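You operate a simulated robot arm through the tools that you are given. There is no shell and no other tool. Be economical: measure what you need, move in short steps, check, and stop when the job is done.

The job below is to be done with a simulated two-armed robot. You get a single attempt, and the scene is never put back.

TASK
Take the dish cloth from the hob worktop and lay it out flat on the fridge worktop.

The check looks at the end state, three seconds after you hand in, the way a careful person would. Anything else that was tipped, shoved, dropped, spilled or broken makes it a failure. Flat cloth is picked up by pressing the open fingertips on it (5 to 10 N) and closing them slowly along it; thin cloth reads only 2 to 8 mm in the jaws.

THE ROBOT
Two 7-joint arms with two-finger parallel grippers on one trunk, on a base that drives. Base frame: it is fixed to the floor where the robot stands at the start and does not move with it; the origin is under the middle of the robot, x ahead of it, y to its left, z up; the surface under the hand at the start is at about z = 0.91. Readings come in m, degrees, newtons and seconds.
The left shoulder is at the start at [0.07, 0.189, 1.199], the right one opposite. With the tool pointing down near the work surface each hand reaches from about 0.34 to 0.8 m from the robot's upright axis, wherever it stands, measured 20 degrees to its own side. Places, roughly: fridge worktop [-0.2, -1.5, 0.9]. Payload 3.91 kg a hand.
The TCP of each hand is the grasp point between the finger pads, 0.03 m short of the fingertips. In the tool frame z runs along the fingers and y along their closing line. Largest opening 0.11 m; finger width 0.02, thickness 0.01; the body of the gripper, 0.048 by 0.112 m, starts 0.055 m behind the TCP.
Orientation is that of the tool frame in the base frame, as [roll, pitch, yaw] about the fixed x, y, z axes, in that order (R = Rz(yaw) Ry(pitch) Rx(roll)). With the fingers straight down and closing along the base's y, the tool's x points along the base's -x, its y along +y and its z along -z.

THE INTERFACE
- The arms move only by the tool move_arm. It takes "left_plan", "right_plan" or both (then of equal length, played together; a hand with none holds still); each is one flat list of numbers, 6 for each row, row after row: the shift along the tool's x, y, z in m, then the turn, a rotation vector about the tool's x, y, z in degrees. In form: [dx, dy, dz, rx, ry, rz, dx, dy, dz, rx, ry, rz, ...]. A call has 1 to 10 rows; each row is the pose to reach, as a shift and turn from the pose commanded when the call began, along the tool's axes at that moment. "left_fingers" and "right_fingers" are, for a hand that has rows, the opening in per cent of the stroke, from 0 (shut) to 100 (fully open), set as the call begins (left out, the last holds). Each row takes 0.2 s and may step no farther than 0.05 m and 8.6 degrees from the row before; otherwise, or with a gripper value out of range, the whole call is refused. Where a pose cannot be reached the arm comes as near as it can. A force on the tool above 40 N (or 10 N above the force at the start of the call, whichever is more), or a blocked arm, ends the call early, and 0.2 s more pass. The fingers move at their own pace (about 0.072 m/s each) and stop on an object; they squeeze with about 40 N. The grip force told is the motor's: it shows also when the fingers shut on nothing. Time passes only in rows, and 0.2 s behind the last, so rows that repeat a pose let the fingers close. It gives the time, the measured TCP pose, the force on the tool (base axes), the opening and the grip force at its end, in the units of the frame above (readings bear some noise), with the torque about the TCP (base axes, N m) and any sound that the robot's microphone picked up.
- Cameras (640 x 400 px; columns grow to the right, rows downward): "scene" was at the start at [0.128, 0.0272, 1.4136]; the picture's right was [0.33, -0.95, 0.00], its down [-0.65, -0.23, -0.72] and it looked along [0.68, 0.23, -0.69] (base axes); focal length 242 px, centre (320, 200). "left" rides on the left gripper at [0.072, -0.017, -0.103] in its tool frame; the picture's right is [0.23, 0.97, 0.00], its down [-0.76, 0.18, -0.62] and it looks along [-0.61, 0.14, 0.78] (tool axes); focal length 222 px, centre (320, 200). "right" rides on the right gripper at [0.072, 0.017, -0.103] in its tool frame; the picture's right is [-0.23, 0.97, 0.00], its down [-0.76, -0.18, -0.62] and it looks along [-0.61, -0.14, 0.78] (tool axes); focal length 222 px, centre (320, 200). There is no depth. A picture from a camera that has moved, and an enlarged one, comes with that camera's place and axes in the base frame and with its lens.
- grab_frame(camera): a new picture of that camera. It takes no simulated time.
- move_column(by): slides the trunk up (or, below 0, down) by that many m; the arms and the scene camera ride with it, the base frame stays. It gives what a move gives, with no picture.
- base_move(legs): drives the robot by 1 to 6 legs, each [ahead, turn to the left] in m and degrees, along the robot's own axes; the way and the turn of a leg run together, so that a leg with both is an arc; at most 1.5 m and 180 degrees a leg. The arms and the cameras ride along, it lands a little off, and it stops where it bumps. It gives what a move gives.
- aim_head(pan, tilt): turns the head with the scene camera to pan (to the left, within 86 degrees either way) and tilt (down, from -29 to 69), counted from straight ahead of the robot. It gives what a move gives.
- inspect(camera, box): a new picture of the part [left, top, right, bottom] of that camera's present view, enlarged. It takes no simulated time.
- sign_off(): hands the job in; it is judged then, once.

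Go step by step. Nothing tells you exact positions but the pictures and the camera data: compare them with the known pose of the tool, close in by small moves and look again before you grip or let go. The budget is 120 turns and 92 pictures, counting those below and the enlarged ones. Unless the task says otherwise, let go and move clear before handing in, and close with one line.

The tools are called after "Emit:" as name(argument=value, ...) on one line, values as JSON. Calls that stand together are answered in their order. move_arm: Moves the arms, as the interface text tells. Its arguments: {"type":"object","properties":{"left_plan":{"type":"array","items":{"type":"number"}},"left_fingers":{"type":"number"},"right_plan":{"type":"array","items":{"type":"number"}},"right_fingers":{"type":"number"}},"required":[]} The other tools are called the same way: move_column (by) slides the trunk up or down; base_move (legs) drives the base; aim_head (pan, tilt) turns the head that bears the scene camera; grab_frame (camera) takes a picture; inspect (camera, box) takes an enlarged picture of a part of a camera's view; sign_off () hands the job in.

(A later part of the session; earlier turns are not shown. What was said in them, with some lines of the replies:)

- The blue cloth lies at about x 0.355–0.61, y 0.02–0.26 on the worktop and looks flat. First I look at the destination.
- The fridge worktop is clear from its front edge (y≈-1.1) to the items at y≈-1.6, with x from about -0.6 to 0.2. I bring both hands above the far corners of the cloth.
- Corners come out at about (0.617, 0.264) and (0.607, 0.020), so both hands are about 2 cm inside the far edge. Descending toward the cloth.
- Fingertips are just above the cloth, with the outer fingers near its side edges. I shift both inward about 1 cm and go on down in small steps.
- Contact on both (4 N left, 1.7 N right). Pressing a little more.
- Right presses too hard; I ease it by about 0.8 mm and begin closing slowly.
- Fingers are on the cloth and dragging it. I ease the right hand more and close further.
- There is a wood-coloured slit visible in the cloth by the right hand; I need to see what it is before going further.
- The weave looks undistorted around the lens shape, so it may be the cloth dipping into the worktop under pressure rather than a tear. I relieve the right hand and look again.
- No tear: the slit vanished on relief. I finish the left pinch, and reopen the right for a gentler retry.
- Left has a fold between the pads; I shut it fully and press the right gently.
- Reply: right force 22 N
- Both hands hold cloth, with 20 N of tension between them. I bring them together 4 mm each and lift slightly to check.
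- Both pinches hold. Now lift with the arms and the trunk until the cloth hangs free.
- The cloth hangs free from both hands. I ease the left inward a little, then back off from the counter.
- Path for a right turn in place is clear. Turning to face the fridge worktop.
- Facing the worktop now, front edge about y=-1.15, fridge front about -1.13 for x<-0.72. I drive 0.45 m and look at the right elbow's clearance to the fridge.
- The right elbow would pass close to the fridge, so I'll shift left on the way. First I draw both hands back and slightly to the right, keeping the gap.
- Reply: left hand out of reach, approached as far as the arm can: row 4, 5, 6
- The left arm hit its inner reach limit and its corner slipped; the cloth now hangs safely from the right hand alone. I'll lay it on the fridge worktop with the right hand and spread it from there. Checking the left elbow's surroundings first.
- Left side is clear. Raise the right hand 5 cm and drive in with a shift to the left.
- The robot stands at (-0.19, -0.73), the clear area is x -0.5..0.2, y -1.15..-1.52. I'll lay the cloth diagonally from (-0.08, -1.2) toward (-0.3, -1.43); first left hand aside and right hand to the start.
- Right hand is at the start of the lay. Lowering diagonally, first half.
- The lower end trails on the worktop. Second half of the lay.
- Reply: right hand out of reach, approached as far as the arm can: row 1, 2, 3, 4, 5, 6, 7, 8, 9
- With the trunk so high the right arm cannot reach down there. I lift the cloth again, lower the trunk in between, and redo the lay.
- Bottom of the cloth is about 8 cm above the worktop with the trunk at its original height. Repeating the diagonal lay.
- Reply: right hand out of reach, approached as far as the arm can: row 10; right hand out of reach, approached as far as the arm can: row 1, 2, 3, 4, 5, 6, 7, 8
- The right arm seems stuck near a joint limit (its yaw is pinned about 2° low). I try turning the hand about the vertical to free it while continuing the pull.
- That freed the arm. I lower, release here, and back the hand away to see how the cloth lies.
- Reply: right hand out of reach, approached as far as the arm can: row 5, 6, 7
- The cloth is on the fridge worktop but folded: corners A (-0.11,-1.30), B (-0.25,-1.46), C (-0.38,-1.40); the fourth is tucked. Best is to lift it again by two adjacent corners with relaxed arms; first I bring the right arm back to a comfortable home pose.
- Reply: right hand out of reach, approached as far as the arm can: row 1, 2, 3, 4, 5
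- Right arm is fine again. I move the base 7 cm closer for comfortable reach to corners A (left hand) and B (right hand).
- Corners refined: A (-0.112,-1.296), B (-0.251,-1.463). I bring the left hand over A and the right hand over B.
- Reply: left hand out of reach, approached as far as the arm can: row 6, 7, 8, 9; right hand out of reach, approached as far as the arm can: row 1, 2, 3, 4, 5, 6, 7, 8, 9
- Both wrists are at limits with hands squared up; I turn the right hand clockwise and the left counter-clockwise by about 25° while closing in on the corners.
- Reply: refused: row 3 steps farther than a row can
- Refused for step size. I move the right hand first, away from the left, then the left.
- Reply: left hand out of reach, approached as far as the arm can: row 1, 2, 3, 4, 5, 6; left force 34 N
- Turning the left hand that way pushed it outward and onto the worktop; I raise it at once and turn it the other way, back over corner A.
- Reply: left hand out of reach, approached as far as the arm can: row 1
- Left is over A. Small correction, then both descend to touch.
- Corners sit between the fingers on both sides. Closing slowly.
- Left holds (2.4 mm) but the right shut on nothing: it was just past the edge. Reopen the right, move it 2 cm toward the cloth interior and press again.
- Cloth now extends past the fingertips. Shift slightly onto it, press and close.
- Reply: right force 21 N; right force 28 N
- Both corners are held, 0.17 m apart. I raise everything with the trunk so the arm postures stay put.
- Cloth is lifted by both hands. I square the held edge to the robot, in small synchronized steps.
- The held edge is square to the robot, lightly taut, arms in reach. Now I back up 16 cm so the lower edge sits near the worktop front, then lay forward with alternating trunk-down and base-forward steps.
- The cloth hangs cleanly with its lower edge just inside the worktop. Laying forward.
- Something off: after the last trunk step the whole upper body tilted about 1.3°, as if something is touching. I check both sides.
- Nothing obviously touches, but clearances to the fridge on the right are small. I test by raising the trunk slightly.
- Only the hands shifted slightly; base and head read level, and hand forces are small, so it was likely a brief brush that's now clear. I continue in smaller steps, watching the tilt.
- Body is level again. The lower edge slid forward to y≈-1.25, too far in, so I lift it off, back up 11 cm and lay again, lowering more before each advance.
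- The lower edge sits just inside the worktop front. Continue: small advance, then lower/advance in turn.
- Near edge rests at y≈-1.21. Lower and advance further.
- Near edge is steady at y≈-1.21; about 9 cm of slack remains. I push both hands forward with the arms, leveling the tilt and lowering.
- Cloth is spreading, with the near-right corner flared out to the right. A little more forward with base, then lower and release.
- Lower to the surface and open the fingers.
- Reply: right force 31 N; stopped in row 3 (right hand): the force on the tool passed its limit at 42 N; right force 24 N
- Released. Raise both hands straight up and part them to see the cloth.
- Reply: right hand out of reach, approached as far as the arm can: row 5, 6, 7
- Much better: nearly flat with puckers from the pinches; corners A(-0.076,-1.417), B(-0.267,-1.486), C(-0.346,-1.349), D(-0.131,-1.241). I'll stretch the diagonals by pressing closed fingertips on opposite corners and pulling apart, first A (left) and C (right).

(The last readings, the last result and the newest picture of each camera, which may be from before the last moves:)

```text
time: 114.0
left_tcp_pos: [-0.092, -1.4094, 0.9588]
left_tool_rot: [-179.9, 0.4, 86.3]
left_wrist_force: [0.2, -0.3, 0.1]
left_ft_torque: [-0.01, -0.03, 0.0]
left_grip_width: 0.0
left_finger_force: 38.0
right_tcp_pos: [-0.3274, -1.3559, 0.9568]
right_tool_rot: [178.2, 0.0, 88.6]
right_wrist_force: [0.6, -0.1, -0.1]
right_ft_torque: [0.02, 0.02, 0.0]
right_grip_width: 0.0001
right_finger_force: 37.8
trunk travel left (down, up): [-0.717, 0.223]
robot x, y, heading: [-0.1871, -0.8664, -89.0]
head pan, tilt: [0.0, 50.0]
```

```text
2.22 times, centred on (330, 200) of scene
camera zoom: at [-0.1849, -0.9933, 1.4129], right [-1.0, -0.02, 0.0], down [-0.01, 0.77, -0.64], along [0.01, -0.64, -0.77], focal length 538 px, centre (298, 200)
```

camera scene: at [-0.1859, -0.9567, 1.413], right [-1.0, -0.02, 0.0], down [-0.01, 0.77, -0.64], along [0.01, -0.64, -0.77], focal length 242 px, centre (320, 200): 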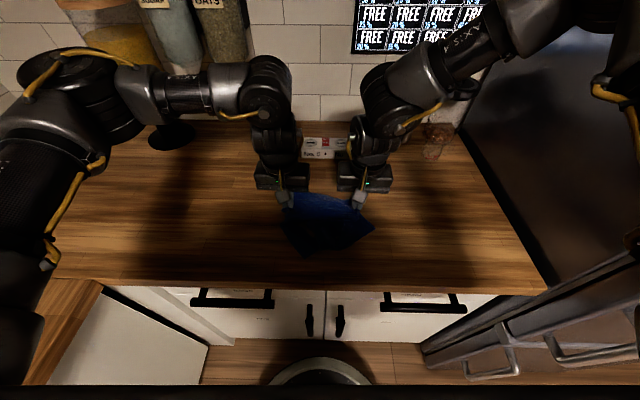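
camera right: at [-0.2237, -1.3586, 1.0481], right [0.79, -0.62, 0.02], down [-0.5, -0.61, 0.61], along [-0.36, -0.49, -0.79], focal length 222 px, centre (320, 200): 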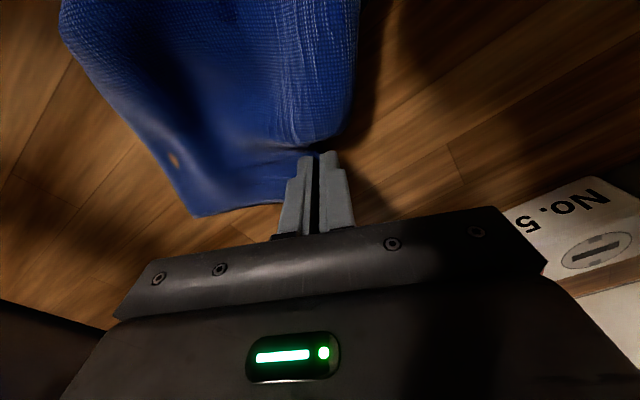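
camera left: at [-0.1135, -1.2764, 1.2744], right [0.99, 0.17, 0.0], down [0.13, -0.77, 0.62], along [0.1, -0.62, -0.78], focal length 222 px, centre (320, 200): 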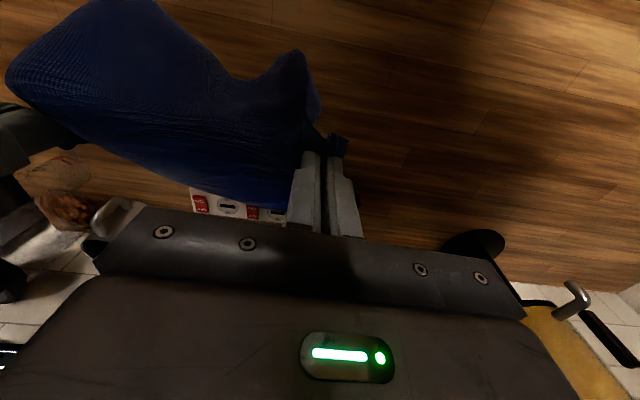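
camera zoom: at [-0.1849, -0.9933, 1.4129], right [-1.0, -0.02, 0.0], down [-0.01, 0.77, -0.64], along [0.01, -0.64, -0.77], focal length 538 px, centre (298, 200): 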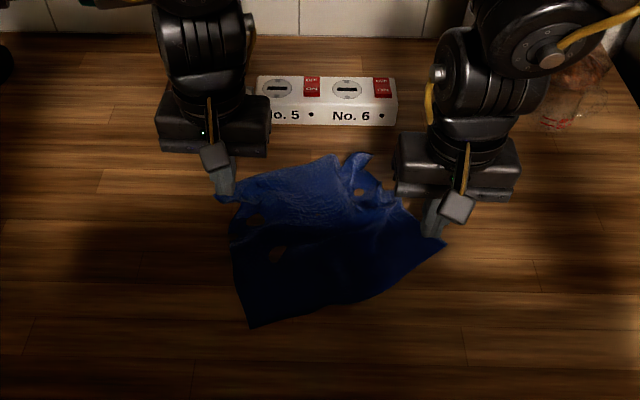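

Both fingertips are above corners A and C. Pressing down.

Emit:
move_arm(left_plan=[0, 0, 0.01, 0, 0, 0, 0, 0, 0.016, 0, 0, 0, 0, 0, 0.018, 0, 0, 0], right_plan=[0.004, -0.004, 0.008, 0, 0, 0, 0.004, -0.004, 0.014, 0, 0, 0, 0.004, -0.004, 0.0165, 0, 0, 0])

```text
time: 114.8
left_tcp_pos: [-0.0916, -1.407, 0.9419]
left_tool_rot: [-179.9, 0.5, 86.2]
left_wrist_force: [0.7, 0.2, 0.7]
left_ft_torque: [0.03, -0.01, -0.01]
left_grip_width: 0.0
left_finger_force: 37.4
right_tcp_pos: [-0.3297, -1.3502, 0.9422]
right_tool_rot: [178.1, 0.0, 88.6]
right_wrist_force: [-1.6, -1.2, 13.6]
right_ft_torque: [0.06, 0.14, 0.02]
right_grip_width: 0.0
right_finger_force: 37.4
trunk travel left (down, up): [-0.717, 0.223]
robot x, y, heading: [-0.1854, -0.8638, -89.1]
head pan, tilt: [0.0, 50.0]
```

Emit:
move_arm(left_plan=[0, 0, 0.0022, 0, 0, 0, 0, 0, 0.0022, 0, 0, 0, -0.001, 0.005, 0.0022, 0, 0, 0, -0.002, 0.01, 0.0022, 0, 0, 0, -0.003, 0.016, 0.0022, 0, 0, 0, -0.004, 0.022, 0.0022, 0, 0, 0], right_plan=[0, 0, 0, 0, 0, 0, 0, 0, 0, 0, 0, 0, 0.001, -0.005, 0, 0, 0, 0, 0.003, -0.01, 0, 0, 0, 0, 0.005, -0.018, 0, 0, 0, 0, 0.007, -0.026, 0, 0, 0, 0])

Emit:
inspect(camera="scene", box=[200, 110, 460, 290])

```text
time: 116.2
left_tcp_pos: [-0.0721, -1.4116, 0.941]
left_tool_rot: [-179.9, 0.8, 86.1]
left_wrist_force: [-6.7, 1.3, 26.4]
left_ft_torque: [0.2, 0.25, 0.0]
left_grip_width: 0.0
left_finger_force: 38.2
right_tcp_pos: [-0.3508, -1.3328, 0.9421]
right_tool_rot: [178.1, 0.3, 88.4]
right_wrist_force: [1.3, -2.3, 11.4]
right_ft_torque: [-0.03, -0.02, -0.02]
right_grip_width: 0.0
right_finger_force: 37.7
right hand out of reach, approached as far as the arm can: row 5, 6
trunk travel left (down, up): [-0.717, 0.223]
robot x, y, heading: [-0.1859, -0.8656, -89.2]
head pan, tilt: [0.0, 50.0]
```

```text
2.22 times, centred on (330, 200) of scene
camera zoom: at [-0.1864, -0.9874, 1.4135], right [-1.0, -0.02, 0.0], down [-0.01, 0.76, -0.65], along [0.01, -0.65, -0.76], focal length 538 px, centre (298, 200)
```

zoom: 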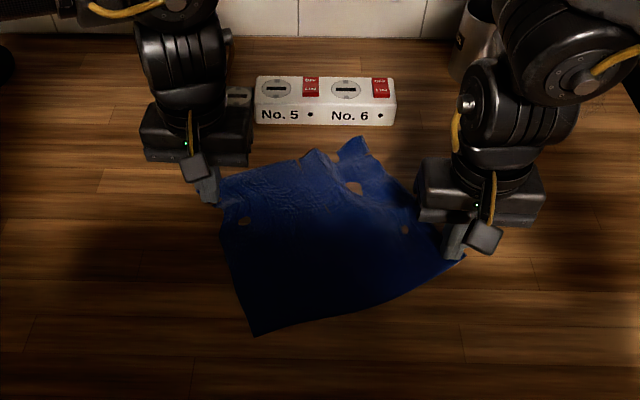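

The stretch works well. Raise both hands and look closely at what remains.

Emit:
move_arm(left_plan=[0, 0, -0.03, 0, 0, 0, 0, 0.02, -0.07, 0, 0, 0, 0, 0.06, -0.1, 0, 0, 0, 0, 0.1, -0.1, 0, 0, 0, 0, 0.14, -0.1, 0, 0, 0], right_plan=[0, 0, -0.03, 0, 0, 0, 0, 0, -0.07, 0, 0, 0, 0, 0, -0.11, 0, 0, 0, 0, 0, -0.15, 0, 0, 0, 0, 0, -0.19, 0, 0, 0])

Emit:
inspect(camera="scene", box=[220, 120, 420, 270])

```text
time: 117.4
left_tcp_pos: [0.0709, -1.4167, 1.0408]
left_tool_rot: [-180.0, 0.6, 86.1]
left_wrist_force: [0.5, -0.2, 0.6]
left_ft_torque: [-0.04, 0.01, -0.01]
left_grip_width: 0.0
left_finger_force: 37.6
right_tcp_pos: [-0.3521, -1.3319, 1.1333]
right_tool_rot: [178.3, 0.2, 88.4]
right_wrist_force: [0.2, 0.1, 0.2]
right_ft_torque: [-0.02, 0.0, -0.01]
right_grip_width: 0.0
right_finger_force: 38.1
trunk travel left (down, up): [-0.717, 0.223]
robot x, y, heading: [-0.183, -0.8685, -88.8]
head pan, tilt: [0.0, 50.0]
```

```text
2.67 times, centred on (320, 195) of scene
camera zoom: at [-0.183, -0.9889, 1.4131], right [-1.0, -0.02, 0.0], down [-0.01, 0.76, -0.64], along [0.01, -0.64, -0.76], focal length 645 px, centre (320, 213)
```

zoom: 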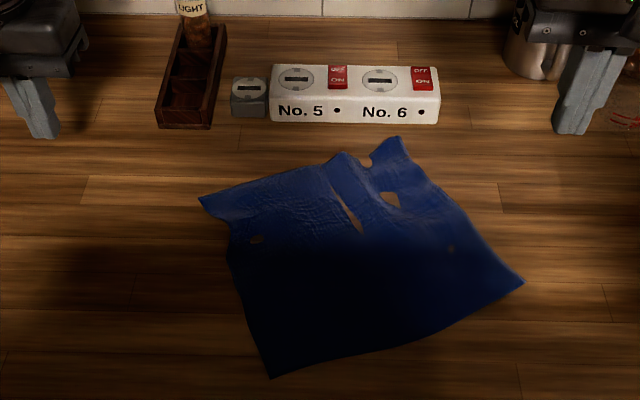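

Sides now measure about 0.24/0.22/0.25/0.22 m; the B–D diagonal needs about 3 cm more stretch. I back up 8 cm and bring the right hand over B and the left over D.

Emit:
base_move(legs=[[-0.08, 0]])

Emit:
move_arm(left_plan=[0.009, -0.027, 0, 0, 0, 2.5, 0.018, -0.054, 0, 0, 0, 5, 0.027, -0.08, 0.01, 0, 0, 7.5, 0.036, -0.107, 0.02, 0, 0, 10, 0.045, -0.134, 0.03, 0, 0, 12.5, 0.054, -0.161, 0.045, 0, 0, 15, 0.063, -0.188, 0.06, 0, 0, 17.5, 0.072, -0.2147, 0.075, 0, 0, 20, 0.072, -0.2147, 0.075, 0, 0, 20], right_plan=[-0.03, 0.012, 0.012, 0, 0, 4, -0.062, 0.024, 0.03, 0, 0, 8, -0.093, 0.036, 0.05, 0, 0, 12, -0.124, 0.048, 0.07, 0, 0, 16, -0.155, 0.06, 0.09, 0, 0, 20, -0.186, 0.072, 0.115, 0, 0, 24, -0.217, 0.085, 0.14, 0, 0, 28, -0.2485, 0.097, 0.163, 0, 0, 28, -0.2485, 0.097, 0.163, 0, 0, 28])

Emit:
inspect(camera="scene", box=[200, 100, 440, 280])

```text
time: 118.4
left_tcp_pos: [0.0669, -1.3449, 1.0367]
left_tool_rot: [180.0, 0.2, 86.1]
left_wrist_force: [-0.6, -0.4, 0.3]
left_ft_torque: [0.04, 0.04, 0.02]
left_grip_width: 0.0
left_finger_force: 37.6
right_tcp_pos: [-0.3551, -1.2607, 1.1289]
right_tool_rot: [178.1, -0.1, 88.4]
right_wrist_force: [1.3, -0.3, -0.3]
right_ft_torque: [0.05, -0.01, -0.02]
right_grip_width: 0.0
right_finger_force: 37.6
trunk travel left (down, up): [-0.717, 0.223]
robot x, y, heading: [-0.1888, -0.79, -89.1]
head pan, tilt: [0.0, 50.0]
```

```text
time: 120.4
left_tcp_pos: [-0.1428, -1.255, 0.9649]
left_tool_rot: [179.9, 0.5, 66.2]
left_wrist_force: [0.1, -1.2, 0.0]
left_ft_torque: [-0.01, 0.05, -0.03]
left_grip_width: 0.0002
left_finger_force: 38.2
right_tcp_pos: [-0.2627, -1.4749, 0.9706]
right_tool_rot: [178.3, -0.7, 60.2]
right_wrist_force: [-0.3, -0.8, -0.6]
right_ft_torque: [-0.01, 0.0, -0.02]
right_grip_width: 0.0
right_finger_force: 37.0
right hand out of reach, approached as far as the arm can: row 8, 9
trunk travel left (down, up): [-0.717, 0.223]
robot x, y, heading: [-0.1912, -0.7827, -89.1]
head pan, tilt: [0.0, 50.0]
```

```text
2.22 times, centred on (320, 190) of scene
camera zoom: at [-0.1859, -0.9132, 1.413], right [-1.0, -0.02, 0.0], down [-0.01, 0.77, -0.64], along [0.01, -0.64, -0.77], focal length 538 px, centre (320, 222)
```

zoom: 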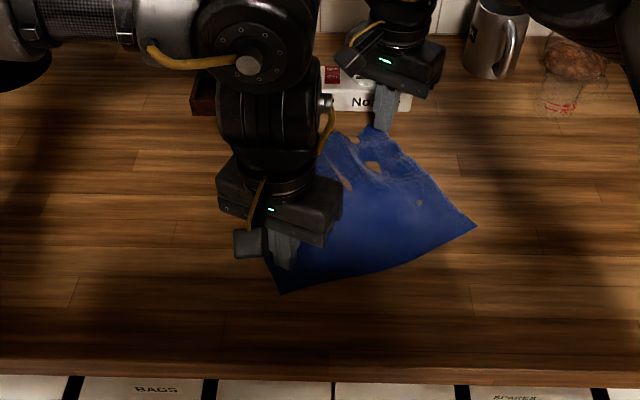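

Left is over D; the right is about 4 cm short of B. Turn the right a bit more and reach forward, then press both.

Emit:
move_arm(right_plan=[0, 0, 0, 0, 0, 6, -0.005, 0.002, 0, 0, 0, 12, -0.01, 0.004, 0.005, 0, 0, 16, -0.0205, 0.0084, 0.015, 0, 0, 16, -0.0205, 0.0084, 0.022, 0, 0, 16, -0.0205, 0.0084, 0.027, 0, 0, 16], left_plan=[0, 0, 0, 0, 0, 0, 0, 0, 0, 0, 0, 0, 0, 0, 0.01, 0, 0, 0, 0, 0, 0.015, 0, 0, 0, 0, 0, 0.02, 0, 0, 0, 0, 0, 0.023, 0, 0, 0])

```text
time: 121.8
left_tcp_pos: [-0.1423, -1.2558, 0.942]
left_tool_rot: [179.8, 0.6, 66.1]
left_wrist_force: [-0.3, -1.3, 3.5]
left_ft_torque: [-0.02, 0.02, 0.0]
left_grip_width: 0.0
left_finger_force: 37.5
right_tcp_pos: [-0.261, -1.481, 0.9501]
right_tool_rot: [178.5, -1.3, 44.3]
right_wrist_force: [-0.6, 0.6, 0.3]
right_ft_torque: [0.02, 0.02, -0.02]
right_grip_width: 0.0
right_finger_force: 37.8
right hand out of reach, approached as far as the arm can: row 4, 5, 6
trunk travel left (down, up): [-0.717, 0.223]
robot x, y, heading: [-0.1911, -0.786, -89.1]
head pan, tilt: [0.0, 50.0]
```

Emit:
move_arm(right_plan=[0.006, -0.006, 0.003, 0, 0, 0, 0.011, -0.011, 0.007, 0, 0, 0, 0.011, -0.011, 0.0095, 0, 0, 0], left_plan=[0, 0, 0.001, 0, 0, 0, 0, 0, 0.001, 0, 0, 0, 0, 0, 0.001, 0, 0, 0])

```text
time: 122.6
left_tcp_pos: [-0.1429, -1.2549, 0.9422]
left_tool_rot: [179.7, 0.6, 66.2]
left_wrist_force: [-1.3, -5.5, 18.8]
left_ft_torque: [-0.02, 0.02, 0.01]
left_grip_width: 0.0001
left_finger_force: 37.2
right_tcp_pos: [-0.2618, -1.4657, 0.9424]
right_tool_rot: [178.5, -1.1, 44.3]
right_wrist_force: [-0.2, -0.5, 6.6]
right_ft_torque: [-0.03, 0.04, 0.03]
right_grip_width: 0.0
right_finger_force: 37.6
trunk travel left (down, up): [-0.717, 0.223]
robot x, y, heading: [-0.1904, -0.7831, -89.1]
head pan, tilt: [0.0, 50.0]
```

Both pressed. Pull D toward the robot by 3 cm while the right anchors near B.

Emit:
move_arm(left_plan=[0.005, 0, -0.0005, 0, 0, 0, 0.01, 0, -0.0005, 0, 0, 0, 0.015, 0, -0.0005, 0, 0, 0, 0.02, 0, -0.0005, 0, 0, 0, 0.026, 0, -0.0005, 0, 0, 0, 0.032, 0, -0.0005, 0, 0, 0], right_plan=[0, 0, 0.0006, 0, 0, 0, 0, 0, 0.0006, 0, 0, 0, 0, 0, 0.0006, 0, 0, 0, 0, 0, 0.0006, 0, 0, 0, 0, 0, 0.0006, 0, 0, 0, 0, 0, 0.0006, 0, 0, 0])

Emit:
move_arm(left_plan=[0, 0, -0.03, 0, 0, 0, 0, 0.02, -0.06, 0, 0, 0, 0, 0.06, -0.08, 0, 0, 0, 0, 0.1, -0.1, 0, 0, 0, 0, 0.14, -0.1, 0, 0, 0, 0, 0.18, -0.1, 0, 0, 0, 0, 0.22, -0.1, 0, 0, 0], right_plan=[0, 0, -0.02, 0, 0, 0, 0, 0, -0.05, 0, 0, 0, 0, 0, -0.09, 0, 0, 0, 0, 0, -0.13, 0, 0, 0, 0, 0, -0.16, 0, 0, 0, 0, 0, -0.19, 0, 0, 0, 0, 0, -0.22, 0, 0, 0])

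Emit:
inspect(camera="scene", box=[220, 90, 420, 240])

```text
time: 124.0
left_tcp_pos: [-0.1282, -1.2235, 0.9413]
left_tool_rot: [179.8, 0.6, 66.1]
left_wrist_force: [-1.1, -0.9, 6.1]
left_ft_torque: [-0.06, 0.04, 0.03]
left_grip_width: 0.0
left_finger_force: 37.9
right_tcp_pos: [-0.2612, -1.4652, 0.9419]
right_tool_rot: [178.5, -1.0, 44.2]
right_wrist_force: [-2.3, -6.9, 27.8]
right_ft_torque: [-0.2, 0.3, 0.03]
right_grip_width: 0.0
right_finger_force: 37.7
trunk travel left (down, up): [-0.717, 0.223]
robot x, y, heading: [-0.1864, -0.7877, -89.1]
head pan, tilt: [0.0, 50.0]
```

```text
time: 125.6
left_tcp_pos: [0.072, -1.3123, 1.0413]
left_tool_rot: [179.9, 0.7, 66.1]
left_wrist_force: [0.3, -0.2, -0.5]
left_ft_torque: [-0.04, 0.03, -0.01]
left_grip_width: 0.0
left_finger_force: 38.1
right_tcp_pos: [-0.251, -1.4401, 1.1533]
right_tool_rot: [178.7, -1.2, 44.2]
right_wrist_force: [0.6, 0.9, 0.7]
right_ft_torque: [-0.04, 0.03, 0.02]
right_grip_width: 0.0
right_finger_force: 37.6
right hand out of reach, approached as far as the arm can: row 6, 7
trunk travel left (down, up): [-0.717, 0.223]
robot x, y, heading: [-0.191, -0.7869, -89.1]
head pan, tilt: [0.0, 50.0]
```

```text
2.67 times, centred on (320, 165) of scene
camera zoom: at [-0.1843, -0.9111, 1.4131], right [-1.0, -0.02, 0.0], down [-0.01, 0.76, -0.64], along [0.01, -0.64, -0.76], focal length 645 px, centre (320, 293)
```

zoom: 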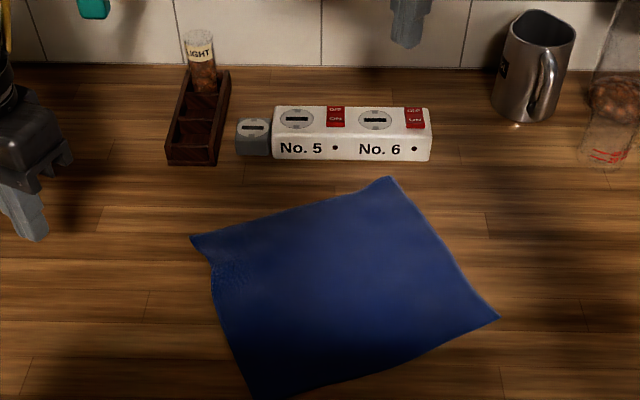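

The cloth now lies flat with only a small ripple by the left-back corner. I clear the hands and check it closely along with the surroundings.

Emit:
inspect(camera="scene", box=[260, 140, 360, 220])

Emit:
grab_frame(camera="scene")

```text
5.00 times, centred on (310, 180) of scene
camera zoom: at [-0.1843, -0.9111, 1.4131], right [-1.0, -0.02, 0.0], down [-0.01, 0.76, -0.64], along [0.01, -0.64, -0.76], focal length 1209 px, centre (370, 300)
```

zoom: 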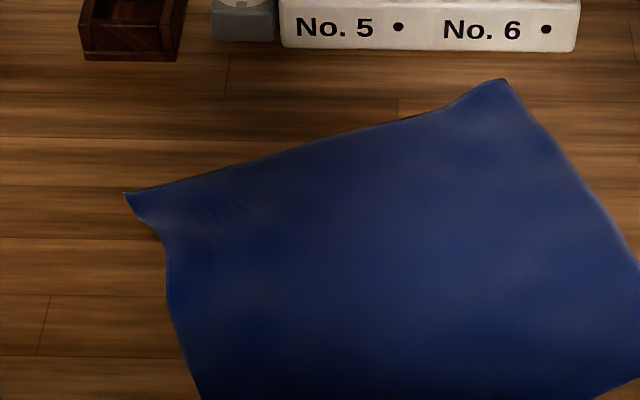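

```text
10 pictures are left
camera scene: at [-0.1843, -0.9111, 1.4131], right [-1.0, -0.02, 0.0], down [-0.01, 0.76, -0.64], along [0.01, -0.64, -0.76], focal length 242 px, centre (320, 200)
```

scene: 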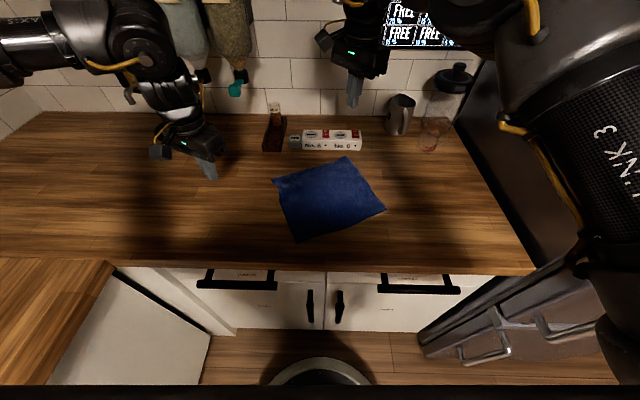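

The cloth is flat and everything around it is standing as before. I back the robot off to be clear and take a last look.

Emit:
base_move(legs=[[-0.25, 0]])

Emit:
grab_frame(camera="scene")

```text
time: 127.4
left_tcp_pos: [0.0682, -1.0641, 1.0402]
left_tool_rot: [179.9, 0.4, 66.3]
left_wrist_force: [0.5, 0.2, 0.3]
left_ft_torque: [-0.04, 0.04, -0.01]
left_grip_width: 0.0001
left_finger_force: 38.1
right_tcp_pos: [-0.2545, -1.1947, 1.1525]
right_tool_rot: [178.7, -1.2, 44.5]
right_wrist_force: [0.0, -0.3, -0.4]
right_ft_torque: [0.0, 0.03, 0.02]
right_grip_width: 0.0
right_finger_force: 38.2
trunk travel left (down, up): [-0.717, 0.223]
robot x, y, heading: [-0.1919, -0.5391, -89.1]
head pan, tilt: [0.0, 50.0]
```

```text
9 pictures are left
camera scene: at [-0.1901, -0.6656, 1.4129], right [-1.0, -0.02, 0.0], down [-0.02, 0.77, -0.64], along [0.01, -0.64, -0.77], focal length 242 px, centre (320, 200)
```

scene: 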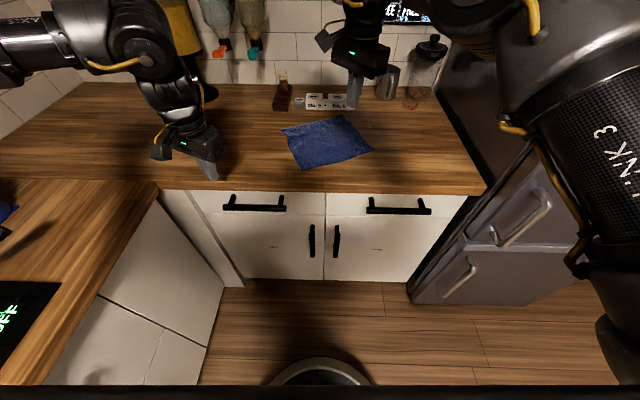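

The cloth lies flat on the fridge worktop, the hands are clear, and nothing else looks disturbed.

Emit:
sign_off()

```text
The job is handed in.
```

The dish cloth is laid out flat on the fridge worktop, apart from a small ripple at its back-left corner. I saw nothing else moved or knocked over in the last picture of the fridge worktop, and I have handed the job in.
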